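You operate a simulated robot arm through the tools that you are given. There is no shell and no other tool. Be economical: measure what you need, move in short steps, check, and stop when the job is done.

Carry out the task below with a simulated robot arm. There is one attempt and no reset: what you move stays moved.

TASK
Clamp the gripper, test its spring and sort it: good or weak tray.
Fine: the one in the fixture; 20 N or more is good; leave the clamp lever loose.
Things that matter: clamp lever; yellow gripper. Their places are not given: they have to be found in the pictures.

Only the result counts: the job must be done as asked and must still hold three seconds after the hand-in. Knocking over, shifting, dropping, spilling or breaking anything else fails it.

THE ROBOT
A 7-joint arm with a two-finger parallel gripper, fixed in place. Base frame: the origin is at the foot of the arm, x ahead of it, y to its left, z up. Lengths are in mm, angles in degrees, forces in N, time in s.
Its first joint turns from -66.0 to 66.0 degrees. Payload 1.57 kg.
The TCP is the grasp point between the finger pads, 30 mm short of the fingertips. In the tool frame z runs along the fingers and y along their closing line. The gripper opens to 110 mm. The fingers are 24 mm wide and 12 mm thick; the gripper's body (48 by 112 mm) begins 78 mm behind the TCP.
Orientation is that of the tool frame in the base frame, as a unit quaternion [x, y, z, w]. With the fingers straight down and closing along the base's y, the tool's x points along the base's -x, its y along +y and its z along -z.

THE INTERFACE
- The arm moves only by the tool play_rows. Its argument "targets" is a list of rows, each a list of 7 numbers: the closure in counts, from 0 (fully open) to 255 (shut), then the shift along the base's x, y, z in mm, then the turn, a rotation vector about the base's x, y, z in rad. In form: [[grip, dx, dy, dz, ax, ay, az], ...]. A call has 1 to 12 rows; each row is the pose to reach, as a shift and turn from the pose commanded when the call began. A row lasts 0.2 s, in which the tool goes at most 50 mm and 8.6 degrees; a call with a longer step from one row to the next is refused whole, and so is a gripper value outside its range. A pose out of reach is approached as far as the arm can. The call stops where the force on the tool passes 40 N (or 10 N more than at its start, if that is more) or the arm is blocked; 0.2 s more then pass. Each finger travels about 108 mm/s and halts on what it meets, pressing with about 29 N; the grip force reading is that of the motor and also rises with nothing between the fingers. The clock runs only during rows and for 0.2 s after the last one: add rows that repeat a pose to give the fingers time. It gives the time, the measured TCP pose, the force on the tool (base axes), the opening and the grip force at its end, in the units of the frame above (readings bear some noise).
- Cameras (640 x 400 px; columns grow to the right, rows downward): "scene" is fixed at [175.2, -410.9, 1391.1]; the picture's right is [0.62, -0.79, 0.00], its down [-0.53, -0.42, -0.74] and it looks along [0.58, 0.46, -0.67] (base axes); focal length 376 px, centre (320, 200). "wrist" rides on the gripper at [70, 16, -141] in the tool frame; the picture's right is [-0.23, 0.97, 0.00], its down [-0.85, -0.20, -0.48] and it looks along [-0.47, -0.11, 0.88] (tool axes); focal length 222 px, centre (320, 200).
- snapshot(camera): a new picture of that camera. It takes no simulated time.
- point_at(camera, pixels): for up to 12 pixels [column, row] of the newest picture of that camera ("zoom" is the newest enlarged one), the place [x, y, z] in the base frame of the surface seen there, good to about 2 mm. It takes no simulated time.
- zoom(camera, box): a new picture of the part [left, top, right, bottom] of that camera's present view, enlarged. It takes no simulated time.
- close_job(): hands the job in; it is judged then, once.

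Work in short steps. Measure before you move; look again where a grasp or a placing could have gone wrong, and mend it. You have 80 turns and 34 pictures in all, those below and enlarged ones among them. Open the gripper and draw the arm clear of the work before you hand the job in, unless the task says otherwise; then end with one line.

The tools are called after "Request:" as name(argument=value, ...) on one line, values as JSON. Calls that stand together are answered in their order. play_rows: Moves the arm, as the interface text tells. Its arguments: {"type":"object","properties":{"targets":{"type":"array","items":{"type":"array","items":{"type":"number"}}}},"required":["targets"]} The other tools are called the same way: snapshot (camera) takes a picture; point_at (camera, pixels) gives the place of the surface under pixels of a picture; zoom (camera, box) takes an enlarged picture of a part of a camera's view; close_job () hands the job in.

At the start:

```text
t: 0.0
tcp_pos: [303.6, -187.7, 1175.2]
tool_rot: [0.0, 1.0, 0.0, 0.0]
wrist_force: [0.3, -0.3, 0.7]
finger_gap: 109.8
grip_force: 0.0
```

scene: 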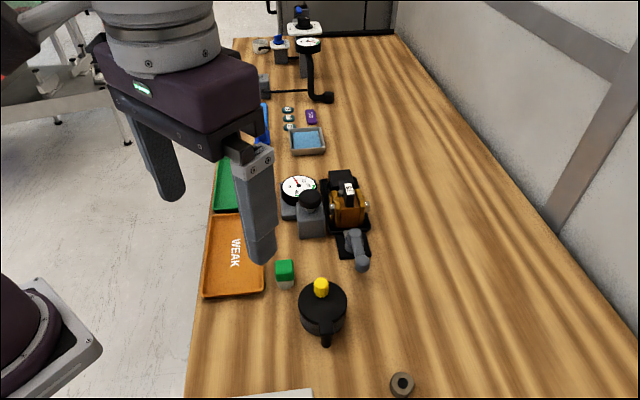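
wrist: 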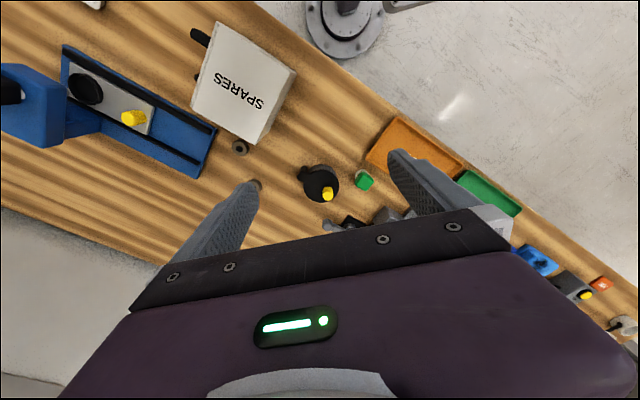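

The scene shows a gauge (298,188), a fixture (345,205) with a yellow item and a lever (357,250). I zoom in there first.

Request:
zoom(camera="scene", box=[260, 150, 400, 290])

Request:
zoom(camera="scene", box=[190, 20, 350, 180])

```text
2.86 times, centred on (330, 220) of scene
```

zoom: 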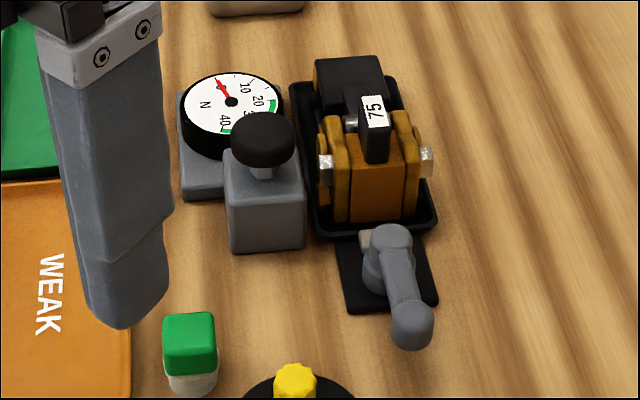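

```text
2.50 times, centred on (270, 100) of scene
```

zoom: 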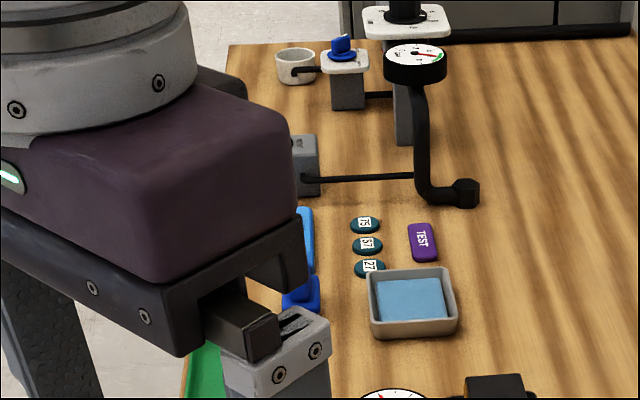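

I measure the places of the fixture parts, knob, lever and trays.

Request:
point_at(camera="scene", pixels=[[309.7, 196.5], [299.2, 185.7], [310, 210], [310.8, 225.3], [349.3, 189.2], [354.5, 233], [362.2, 263.8], [349, 216.5], [332, 207.8], [367, 206.7], [222, 265], [225, 190]])

Request:
point_at(camera="scene", pixels=[[343, 175], [334, 220], [361, 250], [353, 245], [348, 257], [335, 195], [359, 193], [321, 216], [210, 293], [260, 293], [240, 214], [284, 268]])

```text
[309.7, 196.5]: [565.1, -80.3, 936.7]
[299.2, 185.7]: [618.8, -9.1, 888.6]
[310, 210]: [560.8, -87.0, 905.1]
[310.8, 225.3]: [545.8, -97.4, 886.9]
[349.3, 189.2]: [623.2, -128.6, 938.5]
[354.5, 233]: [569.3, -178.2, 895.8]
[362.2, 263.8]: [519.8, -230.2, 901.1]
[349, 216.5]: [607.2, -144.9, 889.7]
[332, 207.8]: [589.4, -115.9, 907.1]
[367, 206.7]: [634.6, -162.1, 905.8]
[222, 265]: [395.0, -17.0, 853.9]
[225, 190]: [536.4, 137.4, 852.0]
```

```text
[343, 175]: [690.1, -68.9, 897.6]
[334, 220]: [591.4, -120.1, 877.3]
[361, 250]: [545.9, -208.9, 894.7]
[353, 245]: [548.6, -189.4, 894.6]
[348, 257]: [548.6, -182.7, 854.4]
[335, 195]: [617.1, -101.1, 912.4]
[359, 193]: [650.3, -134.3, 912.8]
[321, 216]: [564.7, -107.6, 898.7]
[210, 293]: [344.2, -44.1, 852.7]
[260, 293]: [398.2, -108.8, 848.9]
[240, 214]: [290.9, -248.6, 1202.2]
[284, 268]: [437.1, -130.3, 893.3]
```

The table reads z≈850 rather than 225 and the fixture sits about 630 mm out, so I check what the base and floor readings look like before trusting either.

Request:
point_at(camera="wrist", pixels=[[345, 25], [450, 100], [312, 40], [328, 193], [362, 180], [300, 235], [400, 25], [345, 222]])

Request:
point_at(camera="scene", pixels=[[60, 320], [130, 330], [85, 350], [20, 330], [240, 380], [450, 300]])

```text
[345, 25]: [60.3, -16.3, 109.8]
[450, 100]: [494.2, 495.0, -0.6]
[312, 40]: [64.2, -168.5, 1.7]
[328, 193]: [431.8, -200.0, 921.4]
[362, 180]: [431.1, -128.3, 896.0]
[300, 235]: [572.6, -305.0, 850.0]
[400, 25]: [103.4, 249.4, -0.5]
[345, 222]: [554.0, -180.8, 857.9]
```

```text
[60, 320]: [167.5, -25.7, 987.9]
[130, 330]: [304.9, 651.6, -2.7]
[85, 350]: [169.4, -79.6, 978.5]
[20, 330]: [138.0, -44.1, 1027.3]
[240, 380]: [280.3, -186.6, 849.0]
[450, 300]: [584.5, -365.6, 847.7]
```

Both cameras agree: the table is at z≈850, so I'll use the measured positions. I move about 130 mm forward and stay high, to get a closer wrist view of the fixture.

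Request:
play_rows(targets=[[0, 30, 20, 0, 0, 0, 0], [0, 60, 40, -10, 0, 0, 0], [0, 90, 60, -20, 0, 0, 0], [0, 120, 75, -40, 0, 0, 0], [0, 140, 80, -60, 0, 0, 0], [0, 140, 80, -60, 0, 0, 0]])

Request:
snapshot(camera="wrist")

```text
t: 1.4
tcp_pos: [441.8, -108.1, 1114.8]
tool_rot: [0.0, 1.0, 0.0, 0.0]
wrist_force: [0.0, 1.0, 0.2]
finger_gap: 110.1
grip_force: 0.0
```

```text
29 pictures are left
```

wrist: 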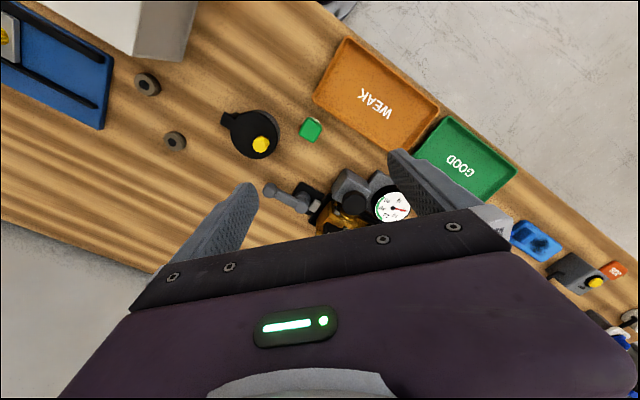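

I check how the fixture looks from the scene camera now that the arm has moved, and zoom the wrist view on it.

Request:
zoom(camera="scene", box=[280, 160, 390, 280])

Request:
zoom(camera="wrist", box=[240, 150, 420, 250])

```text
3.33 times, centred on (335, 220) of scene
```

zoom: 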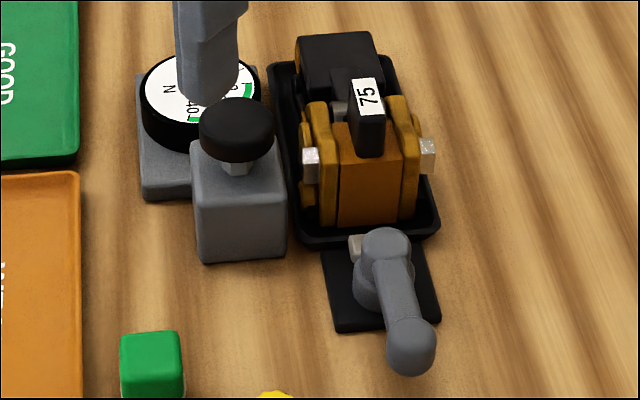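

```text
3.56 times, centred on (330, 200) of wrist
```

zoom: 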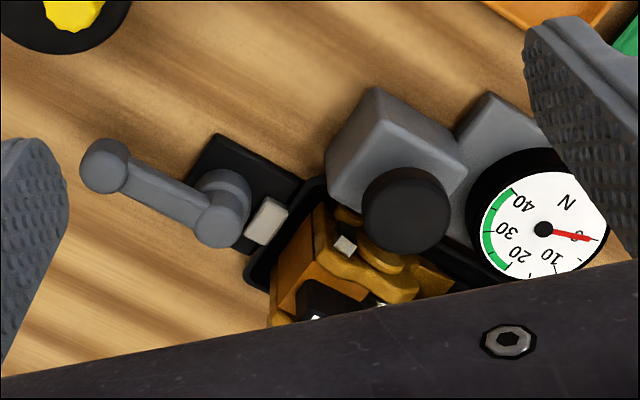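

The gauge reads 0 with the green band from 20 up. The lever (103,165)→(222,222) points away from the fixture, with a pale pad at (265,222). I'll get precise points from the zoom.

Request:
point_at(camera="zoom", pixels=[[103, 158], [222, 225], [165, 193], [268, 222], [405, 205], [345, 245], [375, 100], [340, 165], [440, 150], [320, 240], [215, 145], [150, 130]])

Request:
point_at(camera="zoom", pixels=[[90, 165], [118, 175], [204, 220], [240, 225], [225, 180], [260, 240], [280, 205], [255, 280], [320, 185], [300, 270], [383, 245], [460, 290]])

```text
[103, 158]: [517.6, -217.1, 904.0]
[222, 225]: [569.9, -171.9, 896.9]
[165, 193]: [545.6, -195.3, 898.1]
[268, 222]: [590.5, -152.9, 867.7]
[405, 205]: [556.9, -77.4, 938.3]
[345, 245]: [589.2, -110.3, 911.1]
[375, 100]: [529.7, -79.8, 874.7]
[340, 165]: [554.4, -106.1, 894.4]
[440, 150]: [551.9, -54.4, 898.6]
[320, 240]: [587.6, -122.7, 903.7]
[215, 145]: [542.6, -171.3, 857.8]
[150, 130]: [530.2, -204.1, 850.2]
```

```text
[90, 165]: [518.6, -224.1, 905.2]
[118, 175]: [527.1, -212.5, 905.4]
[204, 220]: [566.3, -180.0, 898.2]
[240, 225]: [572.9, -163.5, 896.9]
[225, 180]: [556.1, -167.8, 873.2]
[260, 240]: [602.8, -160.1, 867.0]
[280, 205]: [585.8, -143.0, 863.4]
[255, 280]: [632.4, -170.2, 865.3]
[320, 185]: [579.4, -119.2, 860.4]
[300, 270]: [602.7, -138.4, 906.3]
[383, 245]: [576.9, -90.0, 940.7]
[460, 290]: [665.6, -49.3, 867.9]
```

Lever pivot ≈(569,-174), ball end ≈(518,-221), top z≈905. I turn the tool 45° so its closing line matches the fixture, close the fingers, and move above the near side of the ball to check reach.

Request:
play_rows(targets=[[0, 0, -15, 0, 0, 0, 0.13], [60, 10, -30, -10, 0, 0, 0.26], [120, 15, -45, -20, 0, 0, 0.39], [180, 20, -60, -30, 0, 0, 0.52], [255, 25, -75, -40, 0, 0, 0.65], [255, 35, -85, -60, 0, 0, 0.785], [255, 35, -85, -80, 0, 0, 0.785], [255, 35, -85, -80, 0, 0, 0.785]])

Request:
snapshot(camera="wrist")

```text
t: 3.2
tcp_pos: [478.3, -193.0, 1036.0]
tool_rot: [-0.383, 0.924, 0.0, 0.0]
wrist_force: [0.1, -0.2, 0.3]
finger_gap: 0.0
grip_force: 21.1
```

```text
26 pictures are left
```

wrist: 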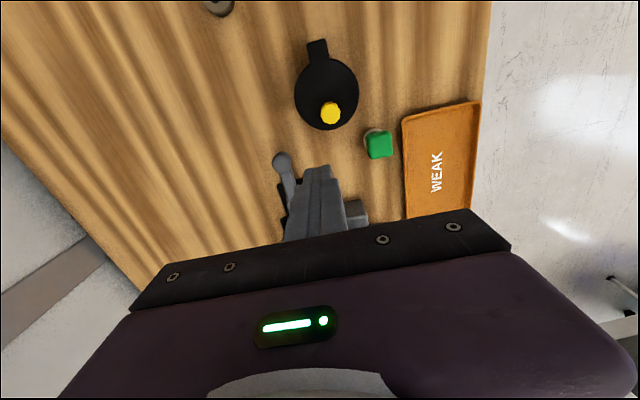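

I measure the puck outline at (326,85) and the lever ball again before descending between them.

Request:
point_at(camera="wrist", pixels=[[325, 128], [357, 95], [296, 95], [325, 62], [345, 120], [282, 160], [274, 160], [291, 160], [378, 145], [318, 45], [330, 105], [368, 135]])

```text
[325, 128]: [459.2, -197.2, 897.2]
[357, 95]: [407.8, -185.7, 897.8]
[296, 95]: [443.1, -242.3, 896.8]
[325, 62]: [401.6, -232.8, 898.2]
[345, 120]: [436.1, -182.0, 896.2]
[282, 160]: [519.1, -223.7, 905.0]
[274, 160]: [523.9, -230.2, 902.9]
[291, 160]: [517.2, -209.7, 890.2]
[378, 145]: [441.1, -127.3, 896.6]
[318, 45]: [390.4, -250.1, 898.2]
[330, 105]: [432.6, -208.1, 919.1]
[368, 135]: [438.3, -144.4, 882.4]
```

The ball is at about (520,-221), r≈11. I'll open to about 36 mm, straddle it from above, and lower to TCP z≈912.

Request:
play_rows(targets=[[172, 20, -14, -20, 0, 0, 0], [172, 42, -28, -40, 0, 0, 0], [172, 42, -28, -60, 0, 0, 0], [172, 42, -28, -80, 0, 0, 0], [172, 42, -28, -80, 0, 0, 0]])

Request:
snapshot(camera="wrist")

```text
t: 4.4
tcp_pos: [520.7, -222.0, 955.6]
tool_rot: [-0.382, 0.924, 0.0, -0.001]
wrist_force: [0.3, 0.9, 0.3]
finger_gap: 35.7
grip_force: 0.0
```

```text
25 pictures are left
```

wrist: 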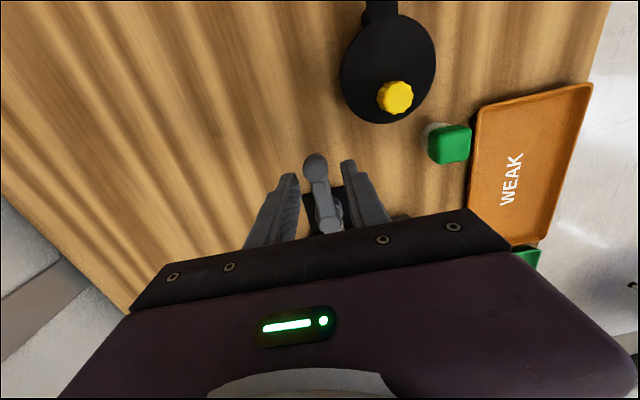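

Ball (315,168) sits between the fingertips. Descending to TCP z≈912.

Request:
play_rows(targets=[[172, 0, 0, -15, 0, 0, 0], [172, 0, 0, -30, 0, 0, 0], [172, 0, 0, -43, 0, 0, 0], [172, 0, 0, -43, 0, 0, 0]])

Request:
zoom(camera="wrist", box=[230, 110, 420, 250])

```text
t: 5.4
tcp_pos: [522.0, -221.5, 911.9]
tool_rot: [-0.383, 0.924, 0.001, 0.0]
wrist_force: [1.2, -0.7, -0.6]
finger_gap: 35.6
grip_force: 0.1
```

```text
2.86 times, centred on (325, 180) of wrist
```

zoom: 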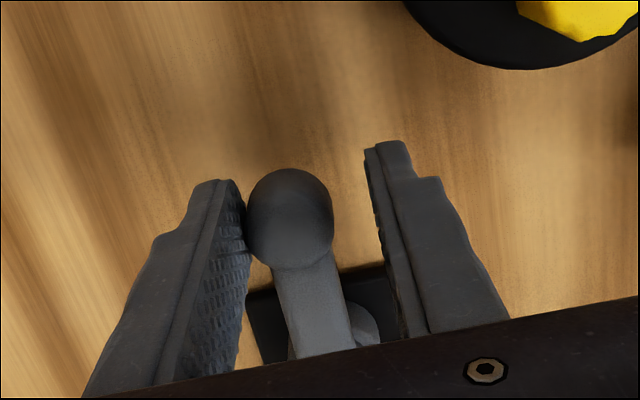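

The lever ball is snug against the left finger. I try 15° clockwise (toward -x,+y) along the arc about the pivot and watch the force.

Request:
play_rows(targets=[[172, -3.8, 4.6, 0, 0, 0, -0.087], [172, -7.3, 9.5, 0, 0, 0, -0.175], [172, -10.3, 14.4, 0, 0, 0, -0.262], [172, -10.3, 14.4, 0, 0, 0, -0.262]])

Request:
zoom(camera="wrist", box=[230, 110, 420, 250])

```text
t: 6.4
tcp_pos: [510.2, -206.3, 913.1]
tool_rot: [-0.257, 0.966, 0.0, 0.001]
wrist_force: [0.2, -0.7, -0.7]
finger_gap: 36.8
grip_force: 0.4
```

```text
2.86 times, centred on (325, 180) of wrist
```

zoom: 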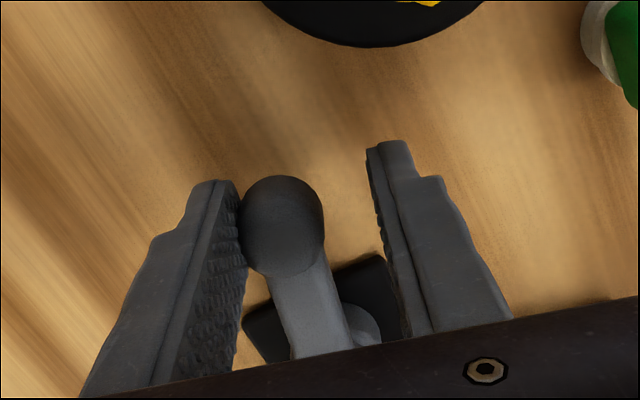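

The lever turns freely (base plate visibly rotated relative to the view). I continue along the arc to about 152°, with the opening narrowed slightly.

Request:
play_rows(targets=[[185, -3.4, 7.4, 0, 0, 0, -0.122], [185, -6, 15.2, 0, 0, 0, -0.244], [185, -7.6, 23.2, 0, 0, 0, -0.367], [185, -8.3, 31.3, 0, 0, 0, -0.489], [185, -7.9, 39.5, 0, 0, 0, -0.611], [185, -6.6, 47.6, 0, 0, 0, -0.733], [185, -4.3, 55.4, 0, 0, 0, -0.855], [185, -0.5, 64, 0, 0, 0, -0.995], [185, -0.5, 64, 0, 0, 0, -0.995]])

Request:
zoom(camera="scene", box=[280, 160, 390, 280])

Request:
snapshot(camera="wrist")

```text
t: 8.4
tcp_pos: [510.5, -141.9, 912.4]
tool_rot: [0.235, 0.972, 0.0, 0.0]
wrist_force: [-0.7, -0.3, 0.0]
finger_gap: 30.9
grip_force: 0.2
```

```text
3.33 times, centred on (335, 220) of scene
```

zoom: 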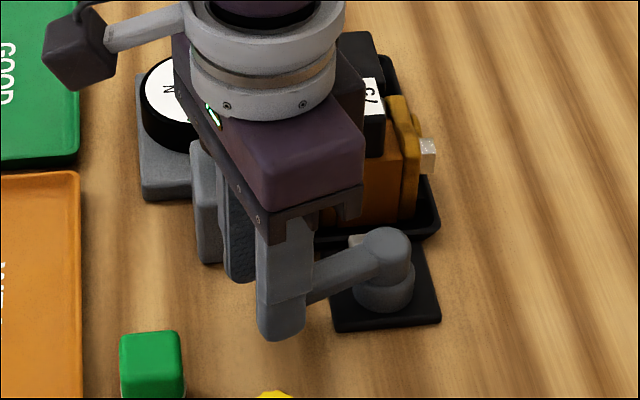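

```text
21 pictures are left
```

wrist: 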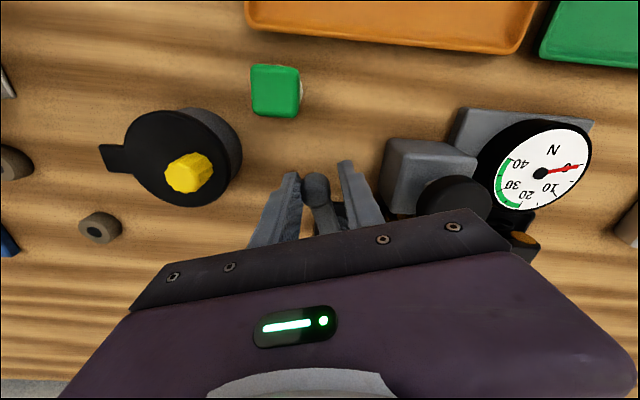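

No resistance so far and the pad at (355,240) has hardly moved. I continue 12° more, in small steps.

Request:
play_rows(targets=[[192, 3.6, 6.3, 0, 0, 0, -0.105], [192, 7.9, 11.9, 0, 0, 0, -0.21], [192, 7.9, 11.9, 0, 0, 0, -0.21]])

Request:
zoom(camera="scene", box=[310, 200, 390, 270])

```text
t: 9.2
tcp_pos: [517.8, -130.5, 913.0]
tool_rot: [0.336, 0.942, 0.0, 0.0]
wrist_force: [-0.1, -0.3, 0.7]
finger_gap: 27.8
grip_force: 0.1
```

```text
5.71 times, centred on (350, 235) of scene
```

zoom: 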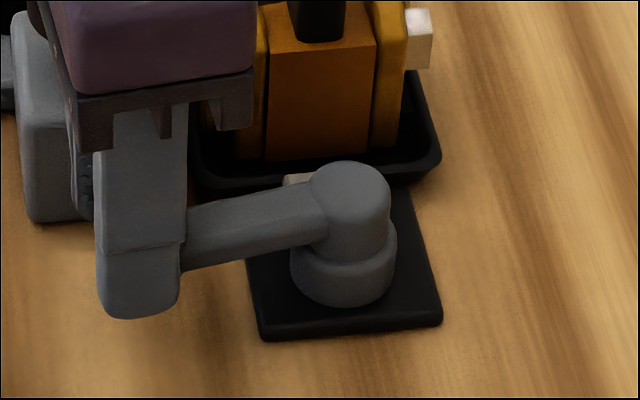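

The pad (295,180) seems to have moved toward the fixture. I measure the pad and tray rim in this zoom.

Request:
point_at(camera="zoom", pixels=[[295, 179], [290, 184], [302, 176], [300, 190], [315, 150], [350, 190], [275, 196], [240, 185]])

Request:
point_at(camera="scene", pixels=[[345.5, 232], [344.5, 234.5], [343.5, 231], [348, 230]])

```text
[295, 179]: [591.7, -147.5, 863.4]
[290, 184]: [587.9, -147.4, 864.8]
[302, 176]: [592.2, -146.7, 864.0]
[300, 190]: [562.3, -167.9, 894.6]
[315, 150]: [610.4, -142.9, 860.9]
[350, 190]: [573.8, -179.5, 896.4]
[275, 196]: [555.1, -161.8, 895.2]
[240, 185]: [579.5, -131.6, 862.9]
```

```text
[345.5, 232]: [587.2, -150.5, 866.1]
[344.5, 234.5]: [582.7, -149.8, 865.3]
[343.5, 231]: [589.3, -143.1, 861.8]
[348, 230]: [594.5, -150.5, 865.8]
```

I push about 6° more to see whether there is a stop; the block is still ~7 mm from the leading finger.

Request:
play_rows(targets=[[198, 2.5, 3, 0, 0, 0, -0.05], [198, 5, 5.8, 0, 0, 0, -0.1], [198, 5, 5.8, 0, 0, 0, -0.1]])

```text
t: 10.0
tcp_pos: [523.4, -124.9, 913.2]
tool_rot: [0.382, 0.924, 0.0, 0.0]
wrist_force: [-1.5, -0.9, -1.3]
finger_gap: 25.7
grip_force: 0.6
```

A slight resisting force appears at about 90°. I open, lift clear, and look at the lever.

Request:
play_rows(targets=[[180, 0, 0, 0, 0, 0, 0], [180, 0, 0, 30, 0, 0, 0], [180, -10, -20, 70, 0, 0, 0], [180, -40, -40, 110, 0, 0, 0], [180, -80, -40, 140, 0, 0, 0], [180, -120, -30, 150, 0, 0, 0], [180, -120, -30, 150, 0, 0, 0]])

Request:
zoom(camera="scene", box=[280, 160, 390, 280])

```text
refused: row 4 steps farther than a row can; nothing moved
```

```text
3.33 times, centred on (335, 220) of scene
```

zoom: 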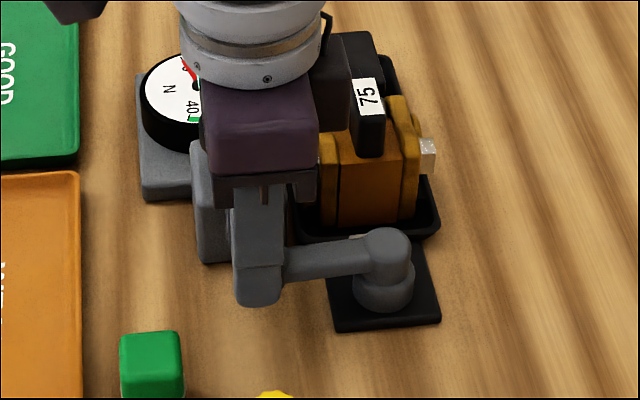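

The call was refused for one long step; the pad has nearly vanished toward the fixture. I repeat the retreat with shorter steps.

Request:
play_rows(targets=[[180, 0, 0, 0, 0, 0, 0], [180, 0, 0, 35, 0, 0, 0], [180, 0, 0, 70, 0, 0, 0], [180, -25, -20, 95, 0, 0, 0], [180, -60, -30, 120, 0, 0, 0], [180, -100, -30, 140, 0, 0, 0], [180, -100, -30, 140, 0, 0, 0]])

Request:
zoom(camera="scene", box=[280, 160, 390, 280])

```text
t: 11.6
tcp_pos: [422.9, -154.4, 1054.8]
tool_rot: [0.381, 0.925, 0.0, 0.0]
wrist_force: [-0.2, -0.3, 0.0]
finger_gap: 32.3
grip_force: 0.1
```

```text
3.33 times, centred on (335, 220) of scene
```

zoom: 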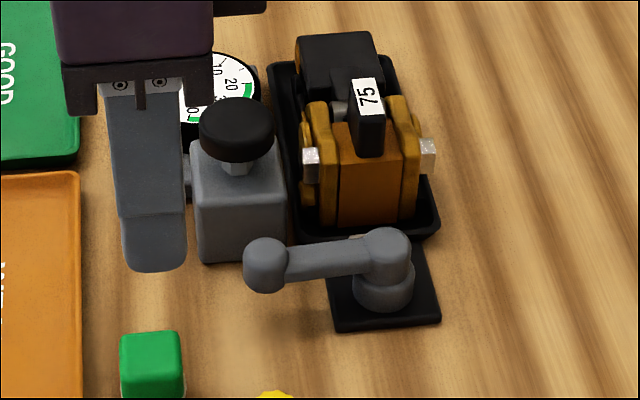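

Lever points toward (-x,+y) with ball at (265,262). To make sure it's fully home, I close the fingers and push from behind the ball until it meets resistance.

Request:
play_rows(targets=[[255, 35, 5, -30, 0, 0, 0], [255, 78, 10, -55, 0, 0, 0], [255, 78, 10, -100, 0, 0, 0], [255, 78, 10, -142, 0, 0, 0], [255, 78, 10, -142, 0, 0, 0], [255, 81, 13, -142, 0, 0, 0], [255, 84, 16, -142, 0, 0, 0], [255, 87, 19, -142, 0, 0, 0], [255, 87, 19, -142, 0, 0, 0]])

Request:
zoom(camera="wrist", box=[230, 110, 420, 250])

```text
t: 13.6
tcp_pos: [507.6, -137.1, 910.7]
tool_rot: [0.382, 0.924, -0.002, -0.002]
wrist_force: [-13.9, -11.4, -1.9]
finger_gap: 0.2
grip_force: 21.9
```

```text
2.86 times, centred on (325, 180) of wrist
```

zoom: 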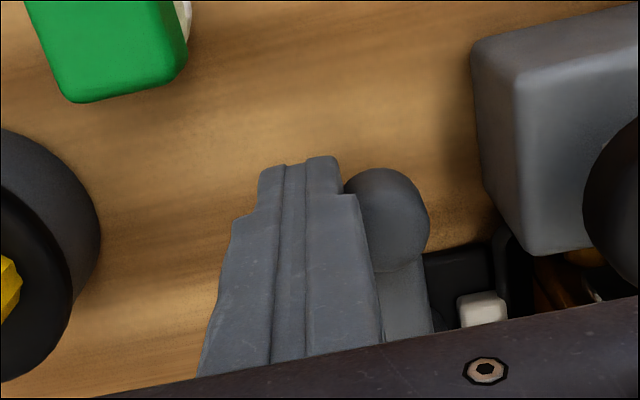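

The force rose to 18 N at the stop, so the clamp is fully home. Now I lift off, turn back to the plain orientation, and hover over the black plunger knob near (562,-80).

Request:
play_rows(targets=[[255, -6, -6, 0, 0, 0, 0], [255, -6, -6, 45, 0, 0, 0.1], [255, -6, -6, 90, 0, 0, 0.24], [255, 10, 15, 110, 0, 0, 0.38], [255, 25, 30, 115, 0, 0, 0.52], [255, 40, 45, 115, 0, 0, 0.66], [255, 52, 55, 110, 0, 0, 0.785], [255, 52, 55, 85, 0, 0, 0.785], [255, 52, 55, 85, 0, 0, 0.785]])

Request:
snapshot(camera="wrist")

```text
t: 15.6
tcp_pos: [560.7, -80.4, 996.7]
tool_rot: [-0.001, 1.0, 0.0, 0.0]
wrist_force: [0.2, -0.5, -0.2]
finger_gap: 0.2
grip_force: 21.0
```

```text
16 pictures are left
```

wrist: 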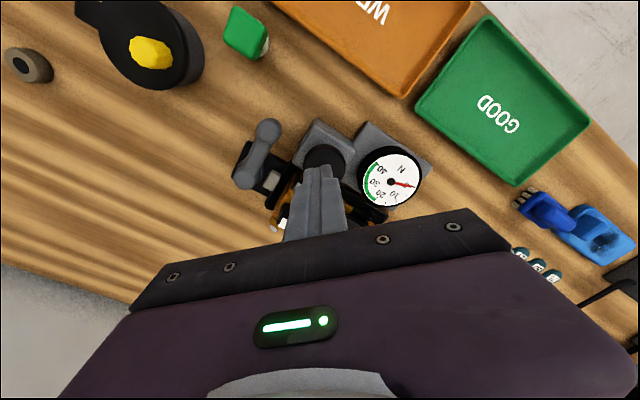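

The gauge (390,182) is in clear view and still at 0. I measure the visible knob rim before pressing.

Request:
point_at(camera="wrist", pixels=[[306, 160], [344, 160], [325, 147], [315, 165], [312, 150], [339, 150], [320, 155]])

```text
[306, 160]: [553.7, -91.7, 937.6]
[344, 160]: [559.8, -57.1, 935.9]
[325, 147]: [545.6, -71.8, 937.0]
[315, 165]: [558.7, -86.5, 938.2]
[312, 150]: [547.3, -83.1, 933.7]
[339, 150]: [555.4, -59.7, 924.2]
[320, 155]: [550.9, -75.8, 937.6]
```

Knob centre ≈(563,-76). I shift there and press down slowly, a bit past contact (TCP z≈968).

Request:
play_rows(targets=[[255, 2, 4, -12, 0, 0, 0], [255, 2, 4, -24, 0, 0, 0], [255, 2, 4, -28, 0, 0, 0], [255, 2, 4, -31, 0, 0, 0], [255, 2, 4, -33, 0, 0, 0], [255, 2, 4, -33, 0, 0, 0]])

Request:
zoom(camera="wrist", box=[330, 130, 450, 230])

```text
t: 17.0
tcp_pos: [564.0, -77.2, 962.8]
tool_rot: [-0.002, 1.0, 0.0, 0.0]
wrist_force: [0.7, 1.8, 1.4]
finger_gap: 0.2
grip_force: 21.3
```

```text
4.00 times, centred on (390, 180) of wrist
```

zoom: 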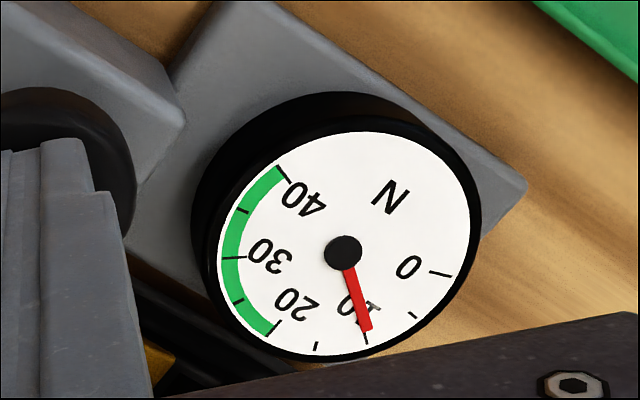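

The gauge reads about 10 N with ~5 mm of stroke, so the knob works. I press on toward the end of its stroke.

Request:
play_rows(targets=[[255, 0, 0, -3, 0, 0, 0], [255, 0, 0, -6, 0, 0, 0], [255, 0, 0, -9, 0, 0, 0], [255, 0, 0, -9, 0, 0, 0]])

Request:
zoom(camera="wrist", box=[330, 130, 450, 230])

```text
t: 18.0
tcp_pos: [563.6, -76.9, 952.6]
tool_rot: [-0.001, 1.0, 0.0, 0.0]
wrist_force: [2.6, -2.9, 6.6]
finger_gap: 0.1
grip_force: 21.3
```

```text
4.00 times, centred on (390, 180) of wrist
```

zoom: 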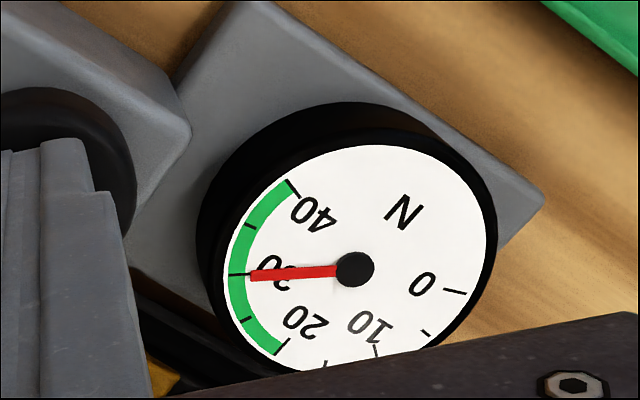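

Now 30 N. I press to the end of stroke to complete the test reading.

Request:
play_rows(targets=[[255, 0, 0, -2, 0, 0, 0], [255, 0, 0, -4, 0, 0, 0], [255, 0, 0, -6, 0, 0, 0], [255, 0, 0, -6, 0, 0, 0]])

Request:
zoom(camera="wrist", box=[330, 130, 450, 230])

```text
t: 18.7
tcp_pos: [562.5, -76.9, 951.8]
tool_rot: [-0.001, 1.0, -0.001, 0.001]
wrist_force: [-7.3, 1.1, 13.8]
finger_gap: 0.0
grip_force: 21.3
stopped in row 3: the force on the tool passed its limit (the readings are from after the stop); the commanded pose is now the measured one
```

```text
4.00 times, centred on (390, 180) of wrist
```

zoom: 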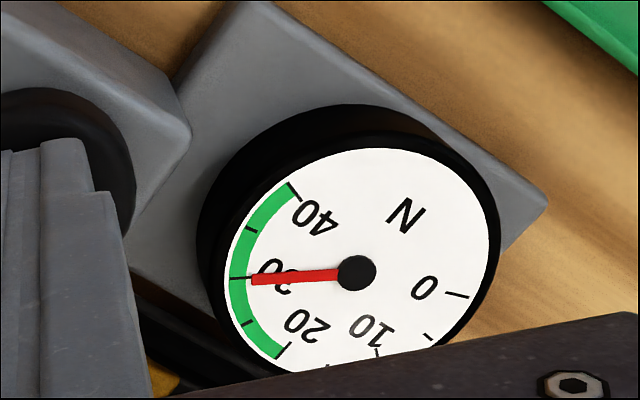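

End of stroke reached, the gauge steady at ~30 N: the spring is good. I lift off and line up over the lever ball again with the -45° turn.

Request:
play_rows(targets=[[255, 0, 0, 25, 0, 0, 0], [255, 0, 0, 60, 0, 0, -0.13], [235, -10, -12, 80, 0, 0, -0.26], [210, -20, -24, 80, 0, 0, -0.39], [185, -30, -36, 80, 0, 0, -0.52], [185, -40, -48, 60, 0, 0, -0.65], [185, -40, -48.5, 30, 0, 0, -0.785], [185, -40, -48.5, 15, 0, 0, -0.785], [185, -40, -48.5, 15, 0, 0, -0.785]])

Request:
zoom(camera="wrist", box=[230, 110, 420, 250])

```text
t: 20.7
tcp_pos: [524.1, -125.7, 966.3]
tool_rot: [0.382, 0.924, -0.001, 0.001]
wrist_force: [-0.4, 0.6, 0.6]
finger_gap: 30.2
grip_force: 0.0
```

```text
2.86 times, centred on (325, 180) of wrist
```

zoom: 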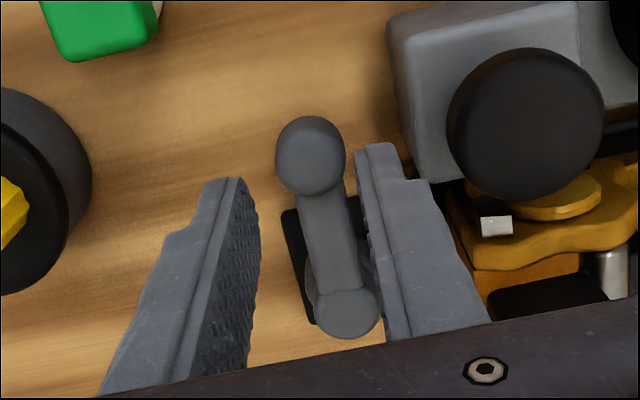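

I measure the ball position to confirm that the straddle is centred.

Request:
point_at(camera="zoom", pixels=[[310, 150], [282, 150], [342, 150], [345, 315], [395, 165], [232, 190]])

```text
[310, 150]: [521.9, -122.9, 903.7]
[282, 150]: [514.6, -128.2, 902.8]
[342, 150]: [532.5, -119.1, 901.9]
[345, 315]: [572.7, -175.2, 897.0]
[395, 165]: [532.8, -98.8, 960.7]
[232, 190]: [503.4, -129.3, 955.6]
```

Ball centre ≈(523.5,-124): the straddle is centred. Descend to z≈913.

Request:
play_rows(targets=[[185, 0, 0, -20, 0, 0, 0], [185, 0, 0, -40, 0, 0, 0], [185, 0, 0, -53, 0, 0, 0], [185, 0, 0, -53, 0, 0, 0]])

```text
t: 21.7
tcp_pos: [524.4, -127.2, 913.2]
tool_rot: [0.381, 0.925, -0.001, 0.001]
wrist_force: [-0.1, -0.1, -0.1]
finger_gap: 30.2
grip_force: 0.0
```

No contact on the way down. Now I swing the lever back counterclockwise 88° to its loose position.

Request:
play_rows(targets=[[185, -6, -6.3, 0, 0, 0, 0.131], [185, -11, -13.3, 0, 0, 0, 0.262], [185, -15, -20.9, 0, 0, 0, 0.393], [185, -18, -29, 0, 0, 0, 0.524], [185, -20, -37.4, 0, 0, 0, 0.655], [185, -21, -46, 0, 0, 0, 0.786], [185, -20.7, -54.6, 0, 0, 0, 0.917], [185, -19.3, -63.1, 0, 0, 0, 1.048], [185, -16.8, -71.4, 0, 0, 0, 1.179], [185, -13.3, -79.3, 0, 0, 0, 1.31], [185, -8.7, -86.6, 0, 0, 0, 1.441], [185, -4.8, -91.6, 0, 0, 0, 1.536]])

```text
t: 24.3
tcp_pos: [518.4, -218.1, 913.1]
tool_rot: [-0.369, 0.929, -0.001, 0.001]
wrist_force: [-1.0, 0.8, -0.7]
finger_gap: 31.6
grip_force: 0.9
```

I nudge 4 mm further to recover the finger slack, then lift and look.

Request:
play_rows(targets=[[185, 2.6, -3, 0, 0, 0, 0.05], [185, 2.6, -3, 0, 0, 0, 0.05], [178, 0, 0, 0, 0, 0, 0.05], [178, 0, 0, 40, 0, 0, 0.05], [178, 0, 0, 85, 0, 0, 0.05], [120, -10, 10, 110, 0, 0, 0.05], [120, -30, 20, 120, 0, 0, 0.05], [120, -30, 20, 120, 0, 0, 0.05]])

Request:
zoom(camera="scene", box=[280, 160, 390, 280])

```text
t: 26.1
tcp_pos: [488.6, -197.4, 1032.8]
tool_rot: [-0.391, 0.921, -0.001, 0.001]
wrist_force: [-0.5, -0.1, -0.3]
finger_gap: 58.3
grip_force: 0.1
```

```text
3.33 times, centred on (335, 220) of scene
```

zoom: 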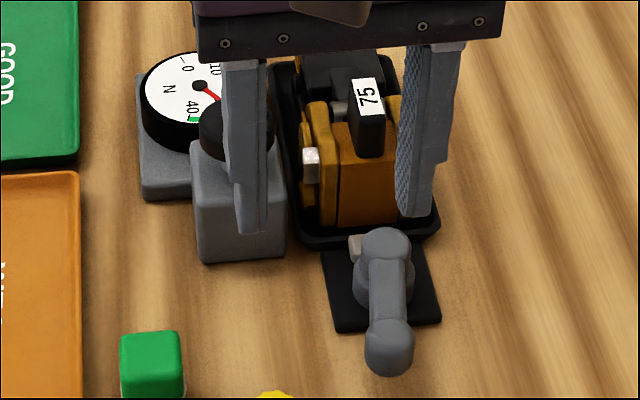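

The lever is ~10° short of its original angle (ball now at (390,345) versus (411,345) before). I close the fingers and push it from the near side to its end.

Request:
play_rows(targets=[[255, 5, 13, -40, 0, 0, 0], [255, 5, 13, -80, 0, 0, 0], [255, 5, 13, -120, 0, 0, 0], [255, 5, 13, -120, 0, 0, 0], [255, 9, 7, -120, 0, 0, 0], [255, 12, 1, -120, 0, 0, 0], [255, 15, -4, -120, 0, 0, 0], [255, 18, -8, -120, 0, 0, 0], [255, 20, -10, -120, 0, 0, 0], [255, 20, -10, -120, 0, 0, 0]])

Request:
snapshot(camera="wrist")

```text
t: 28.3
tcp_pos: [509.5, -206.3, 912.8]
tool_rot: [-0.39, 0.921, 0.0, 0.002]
wrist_force: [-2.3, -0.4, -1.0]
finger_gap: 0.0
grip_force: 21.5
```

```text
10 pictures are left
```

wrist: 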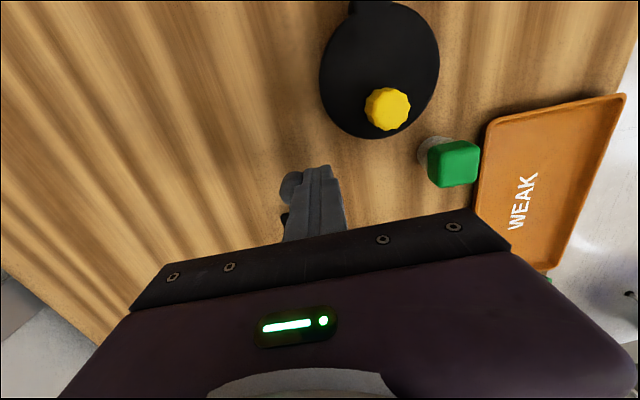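

The lever now sits at about its original angle. I back off and take a tight scene zoom of the yellow gripper and knob.

Request:
play_rows(targets=[[255, -4, 6, 0, 0, 0, 0], [200, -4, 6, 45, 0, 0, 0], [100, -20, 10, 85, 0, 0, 0], [0, -55, 15, 110, 0, 0, 0], [0, -95, 20, 130, 0, 0, 0], [0, -95, 20, 130, 0, 0, 0]])

Request:
zoom(camera="scene", box=[293, 165, 389, 245])

```text
t: 29.7
tcp_pos: [413.9, -186.7, 1043.2]
tool_rot: [-0.392, 0.92, 0.0, 0.001]
wrist_force: [0.9, -0.1, -0.3]
finger_gap: 110.0
grip_force: 0.1
```

```text
5.00 times, centred on (341, 205) of scene
```

zoom: 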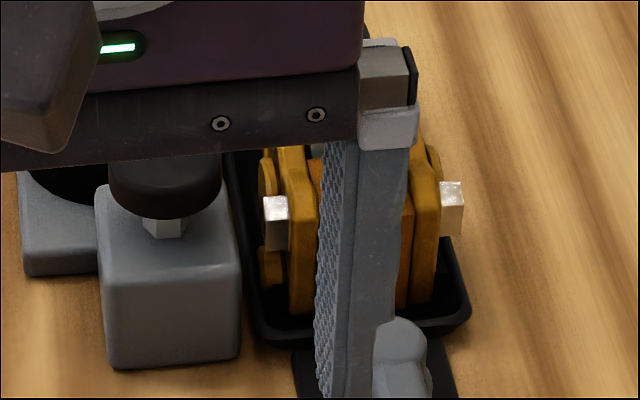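

The knob has sprung back up, but the arm blocks the view. I move to the left and higher, then look again.

Request:
play_rows(targets=[[0, 0, 45, 15, 0, 0, 0], [0, 0, 90, 30, 0, 0, 0], [0, 0, 135, 40, 0, 0, 0], [0, 0, 180, 40, 0, 0, 0], [0, 0, 180, 40, 0, 0, 0]])

Request:
zoom(camera="scene", box=[293, 165, 389, 245])

```text
t: 30.9
tcp_pos: [415.0, -7.2, 1082.5]
tool_rot: [-0.391, 0.921, 0.001, 0.001]
wrist_force: [-0.7, -0.9, 0.8]
finger_gap: 110.4
grip_force: 0.1
```

```text
5.00 times, centred on (341, 205) of scene
```

zoom: 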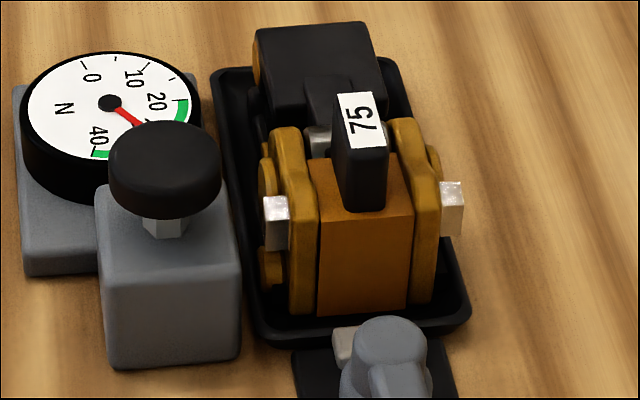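

Clear view: the black tab with "75" stands on the orange body between the yellow plates, a good handle. I measure the tab and surroundings.

Request:
point_at(camera="zoom", pixels=[[344, 97], [372, 94], [352, 145], [384, 142], [363, 165], [350, 205], [380, 207], [400, 200], [328, 210], [408, 125], [285, 137], [315, 55]])

Request:
point_at(camera="zoom", pixels=[[365, 300], [325, 300], [405, 300], [300, 300], [425, 290], [440, 300], [300, 320], [265, 35], [360, 30], [275, 205], [452, 190], [348, 345]])

```text
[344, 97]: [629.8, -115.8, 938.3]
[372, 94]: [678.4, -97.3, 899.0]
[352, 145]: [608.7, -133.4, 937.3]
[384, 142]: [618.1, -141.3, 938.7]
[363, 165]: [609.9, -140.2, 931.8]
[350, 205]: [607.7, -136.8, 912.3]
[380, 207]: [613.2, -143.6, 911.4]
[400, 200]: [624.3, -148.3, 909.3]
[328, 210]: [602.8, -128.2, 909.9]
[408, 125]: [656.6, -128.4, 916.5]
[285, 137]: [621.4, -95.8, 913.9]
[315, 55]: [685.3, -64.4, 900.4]
```

```text
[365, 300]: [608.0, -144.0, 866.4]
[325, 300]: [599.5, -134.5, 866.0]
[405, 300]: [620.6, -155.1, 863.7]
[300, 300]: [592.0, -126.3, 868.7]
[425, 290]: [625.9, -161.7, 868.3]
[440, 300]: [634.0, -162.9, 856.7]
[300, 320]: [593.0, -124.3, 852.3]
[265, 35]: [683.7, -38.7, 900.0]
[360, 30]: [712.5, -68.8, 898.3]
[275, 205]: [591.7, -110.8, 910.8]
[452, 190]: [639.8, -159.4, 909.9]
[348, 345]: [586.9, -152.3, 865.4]
```

Tab centre ≈(623,-129), z 910–938, thickness ~14 mm along (.71,-.70), which is the present closing line; the side plates top out at z≈916. I move above it with a 44 mm opening.

Request:
play_rows(targets=[[153, 35, -20, 0, 0, 0, 0], [153, 70, -40, -10, 0, 0, 0], [153, 105, -60, -20, 0, 0, 0], [153, 140, -80, -30, 0, 0, 0], [153, 175, -100, -45, 0, 0, 0], [153, 208, -122, -60, 0, 0, 0], [153, 208, -122, -90, 0, 0, 0], [153, 208, -122, -90, 0, 0, 0]])

Request:
snapshot(camera="wrist")

```text
t: 32.7
tcp_pos: [623.0, -129.0, 992.7]
tool_rot: [-0.391, 0.92, 0.001, 0.0]
wrist_force: [-0.3, -0.1, -1.3]
finger_gap: 44.1
grip_force: 0.0
```

```text
7 pictures are left
```

wrist: 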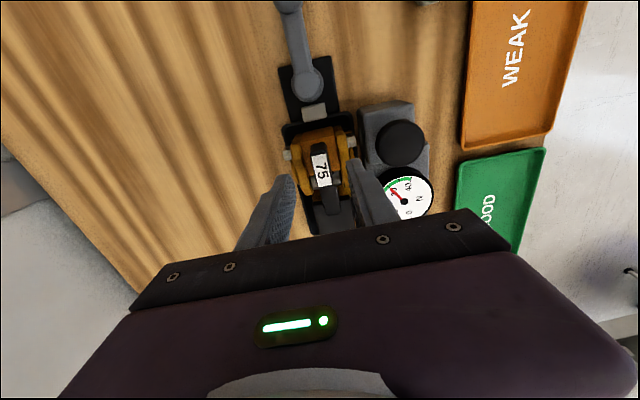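

Reach is fine and the tab (320,170) lies between the fingers. I measure the tab edges and the GOOD tray corners here.

Request:
point_at(camera="wrist", pixels=[[313, 168], [327, 168], [316, 153], [324, 184], [462, 165], [543, 151], [512, 245], [460, 205], [500, 180], [320, 145], [550, 130], [465, 148]])

```text
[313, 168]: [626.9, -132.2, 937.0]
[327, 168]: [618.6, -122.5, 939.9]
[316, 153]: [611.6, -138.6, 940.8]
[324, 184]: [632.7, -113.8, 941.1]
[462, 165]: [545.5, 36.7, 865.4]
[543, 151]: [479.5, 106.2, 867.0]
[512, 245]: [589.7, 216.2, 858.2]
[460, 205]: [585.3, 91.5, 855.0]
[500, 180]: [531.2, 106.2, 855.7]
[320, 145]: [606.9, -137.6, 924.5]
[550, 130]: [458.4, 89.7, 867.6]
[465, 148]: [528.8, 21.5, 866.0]
```

Tab centre ≈(622.5,-127.5). I descend to fingertips at z≈918 (above the side plates) and close on the tab.

Request:
play_rows(targets=[[153, 0, 1.5, -15, 0, 0, 0], [153, 0, 1.5, -30, 0, 0, 0], [153, 0, 1.5, -40, 0, 0, 0], [153, 0, 1.5, -45, 0, 0, 0], [153, 0, 1.5, -45, 0, 0, 0], [255, 0, 1.5, -45, 0, 0, 0], [255, 0, 1.5, -45, 0, 0, 0], [255, 0, 1.5, -45, 0, 0, 0]])

```text
t: 34.5
tcp_pos: [623.4, -127.1, 948.7]
tool_rot: [-0.39, 0.921, 0.001, 0.001]
wrist_force: [0.2, -0.8, -0.5]
finger_gap: 15.5
grip_force: 28.9
```

The fingers hold a 15.5 mm tab at 29 N. I lift slowly, straight up, 110 mm.

Request:
play_rows(targets=[[255, 0, 0, 8, 0, 0, 0], [255, 0, 0, 18, 0, 0, 0], [255, 0, 0, 35, 0, 0, 0], [255, 0, 0, 55, 0, 0, 0], [255, 0, 0, 80, 0, 0, 0], [255, 0, 0, 110, 0, 0, 0], [255, 0, 0, 110, 0, 0, 0]])

Request:
snapshot(camera="scene")

```text
t: 36.1
tcp_pos: [622.3, -127.2, 1058.4]
tool_rot: [-0.392, 0.92, 0.0, 0.001]
wrist_force: [0.3, 0.2, -2.6]
finger_gap: 15.6
grip_force: 29.2
```

```text
6 pictures are left
```

scene: 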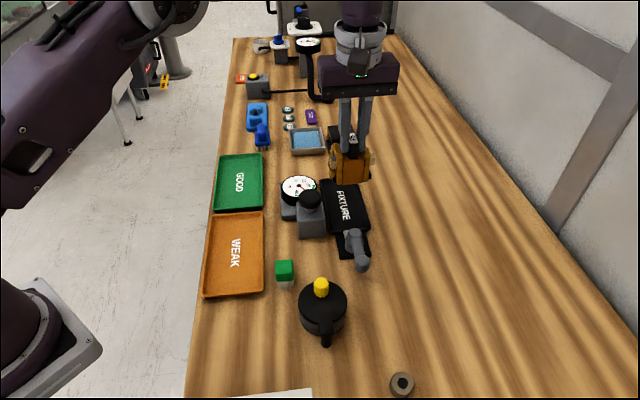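

The gripper came out cleanly and hangs upright. I measure the GOOD tray corners and the held gripper's extents.

Request:
point_at(camera="scene", pixels=[[220, 156], [262, 154], [262, 207], [216, 210], [240, 183], [250, 160], [337, 178], [358, 182], [331, 170], [372, 165], [330, 140], [258, 200]])

```text
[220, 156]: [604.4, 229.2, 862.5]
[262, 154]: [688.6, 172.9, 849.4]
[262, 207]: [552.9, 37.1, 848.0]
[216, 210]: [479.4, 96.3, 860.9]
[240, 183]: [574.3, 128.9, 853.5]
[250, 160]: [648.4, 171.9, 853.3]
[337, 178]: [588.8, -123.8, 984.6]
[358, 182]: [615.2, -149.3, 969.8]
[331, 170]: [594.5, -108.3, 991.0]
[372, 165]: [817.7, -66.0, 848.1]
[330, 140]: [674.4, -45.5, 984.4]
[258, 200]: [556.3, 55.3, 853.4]
```

GOOD tray centre ≈(575,133), axes at 45°, 177×95 mm, parallel to the held gripper. I measure the empty fixture's floor to know the height of the gripper's bottom.

Request:
point_at(camera="scene", pixels=[[345, 195], [340, 212], [350, 220], [335, 190], [225, 170], [250, 190]])

```text
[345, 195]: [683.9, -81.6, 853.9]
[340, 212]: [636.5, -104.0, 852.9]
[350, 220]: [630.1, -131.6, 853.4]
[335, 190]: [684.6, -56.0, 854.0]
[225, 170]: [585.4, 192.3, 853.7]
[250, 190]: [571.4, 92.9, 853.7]
```

Both floors are at z≈853.5, so the release height is TCP z≈949. I carry it over at height to TCP (545,103).

Request:
play_rows(targets=[[255, -5, 15, 0, 0, 0, 0], [255, -14, 42, 0, 0, 0, 0], [255, -24, 72, 0, 0, 0, 0], [255, -35, 104, 0, 0, 0, 0], [255, -46, 136, 0, 0, 0, 0], [255, -56, 168, 0, 0, 0, 0], [255, -66, 198, 0, 0, 0, 0], [255, -74, 222, 0, 0, 0, 0], [255, -77, 230, -5, 0, 0, 0], [255, -77, 230, -20, 0, 0, 0], [255, -77, 230, -20, 0, 0, 0]])

Request:
snapshot(camera="scene")

```text
t: 38.5
tcp_pos: [545.9, 101.9, 1038.0]
tool_rot: [-0.391, 0.92, 0.001, 0.0]
wrist_force: [-0.3, 0.0, -2.8]
finger_gap: 15.4
grip_force: 29.0
```

```text
5 pictures are left
```

scene: 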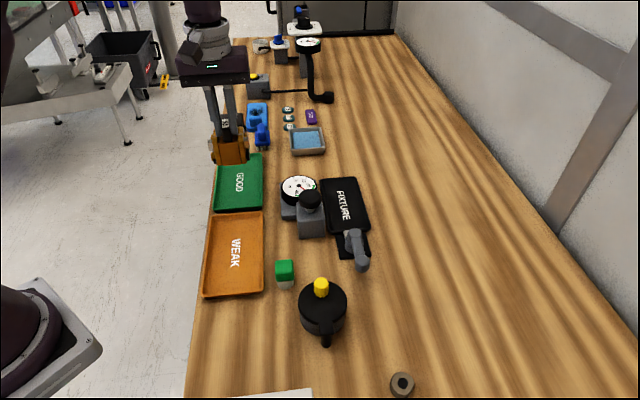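

The gripper is above the GOOD tray. I lower it, slowing near the floor, to TCP z≈949.5.

Request:
play_rows(targets=[[255, 0, 0.5, -25, 0, 0, 0], [255, 0, 0.5, -50, 0, 0, 0], [255, 0, 0.5, -68, 0, 0, 0], [255, 0, 0.5, -78, 0, 0, 0], [255, 0, 0.5, -83, 0, 0, 0], [255, 0, 0.5, -86, 0, 0, 0], [255, 0, 0.5, -88, 0, 0, 0], [255, 0, 0.5, -88.5, 0, 0, 0], [255, 0, 0.5, -88.5, 0, 0, 0]])

Request:
zoom(camera="scene", box=[180, 120, 300, 220])

```text
t: 40.5
tcp_pos: [544.6, 103.9, 949.1]
tool_rot: [-0.391, 0.921, 0.0, 0.001]
wrist_force: [-0.8, 1.0, -1.7]
finger_gap: 15.6
grip_force: 29.4
```

```text
4.00 times, centred on (240, 170) of scene
```

zoom: 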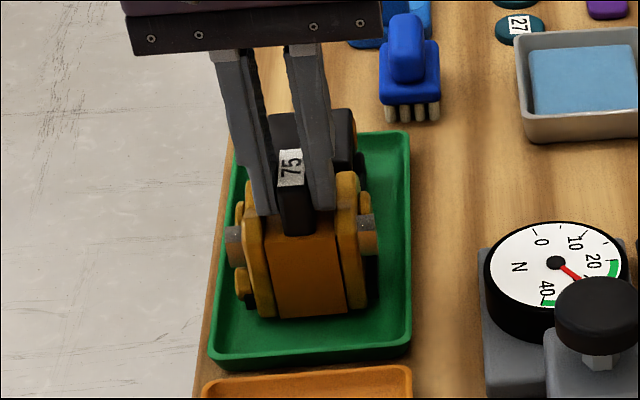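

It sits well inside the tray and the load is partly off. I lower 1 mm more, open to ~44 mm, then lift straight up and back off.

Request:
play_rows(targets=[[255, 0, 0, -0.7, 0, 0, 0], [255, 0, 0, -1, 0, 0, 0], [220, 0, 0, -1, 0, 0, 0], [153, 0, 0, -1, 0, 0, 0], [153, 0, 0, -1, 0, 0, 0], [153, 0, 0, 15, 0, 0, 0], [153, 0, 0, 45, 0, 0, 0], [153, 0, 0, 85, 0, 0, 0], [100, -25, -25, 115, 0, 0, 0], [0, -55, -45, 135, 0, 0, 0], [0, -90, -65, 150, 0, 0, 0], [0, -90, -65, 150, 0, 0, 0]])

Request:
snapshot(camera="scene")

```text
t: 43.1
tcp_pos: [456.2, 39.1, 1099.3]
tool_rot: [-0.391, 0.92, 0.0, 0.001]
wrist_force: [0.4, -0.5, -0.5]
finger_gap: 110.1
grip_force: 0.0
```

```text
3 pictures are left
```

scene: 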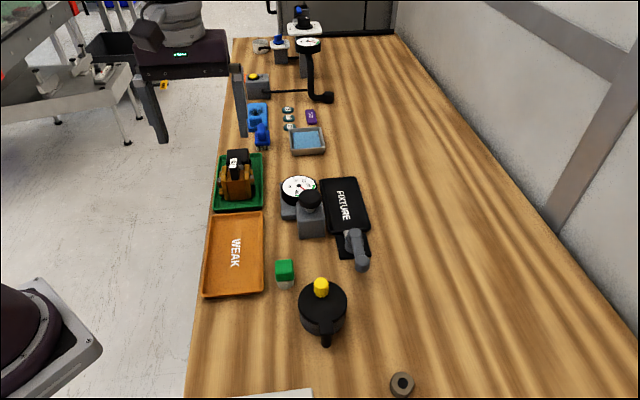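

The gripper (237,178) rests upright in the GOOD tray, the lever is back at its original loose angle, nothing else has moved, and the arm is clear and open. I hand in.

Request:
close_job()

```text
The job is handed in.
```

I clamped the yellow gripper and tested its spring at about 30 N, so it counts as good. It is in the GOOD tray and the clamp lever is loose.
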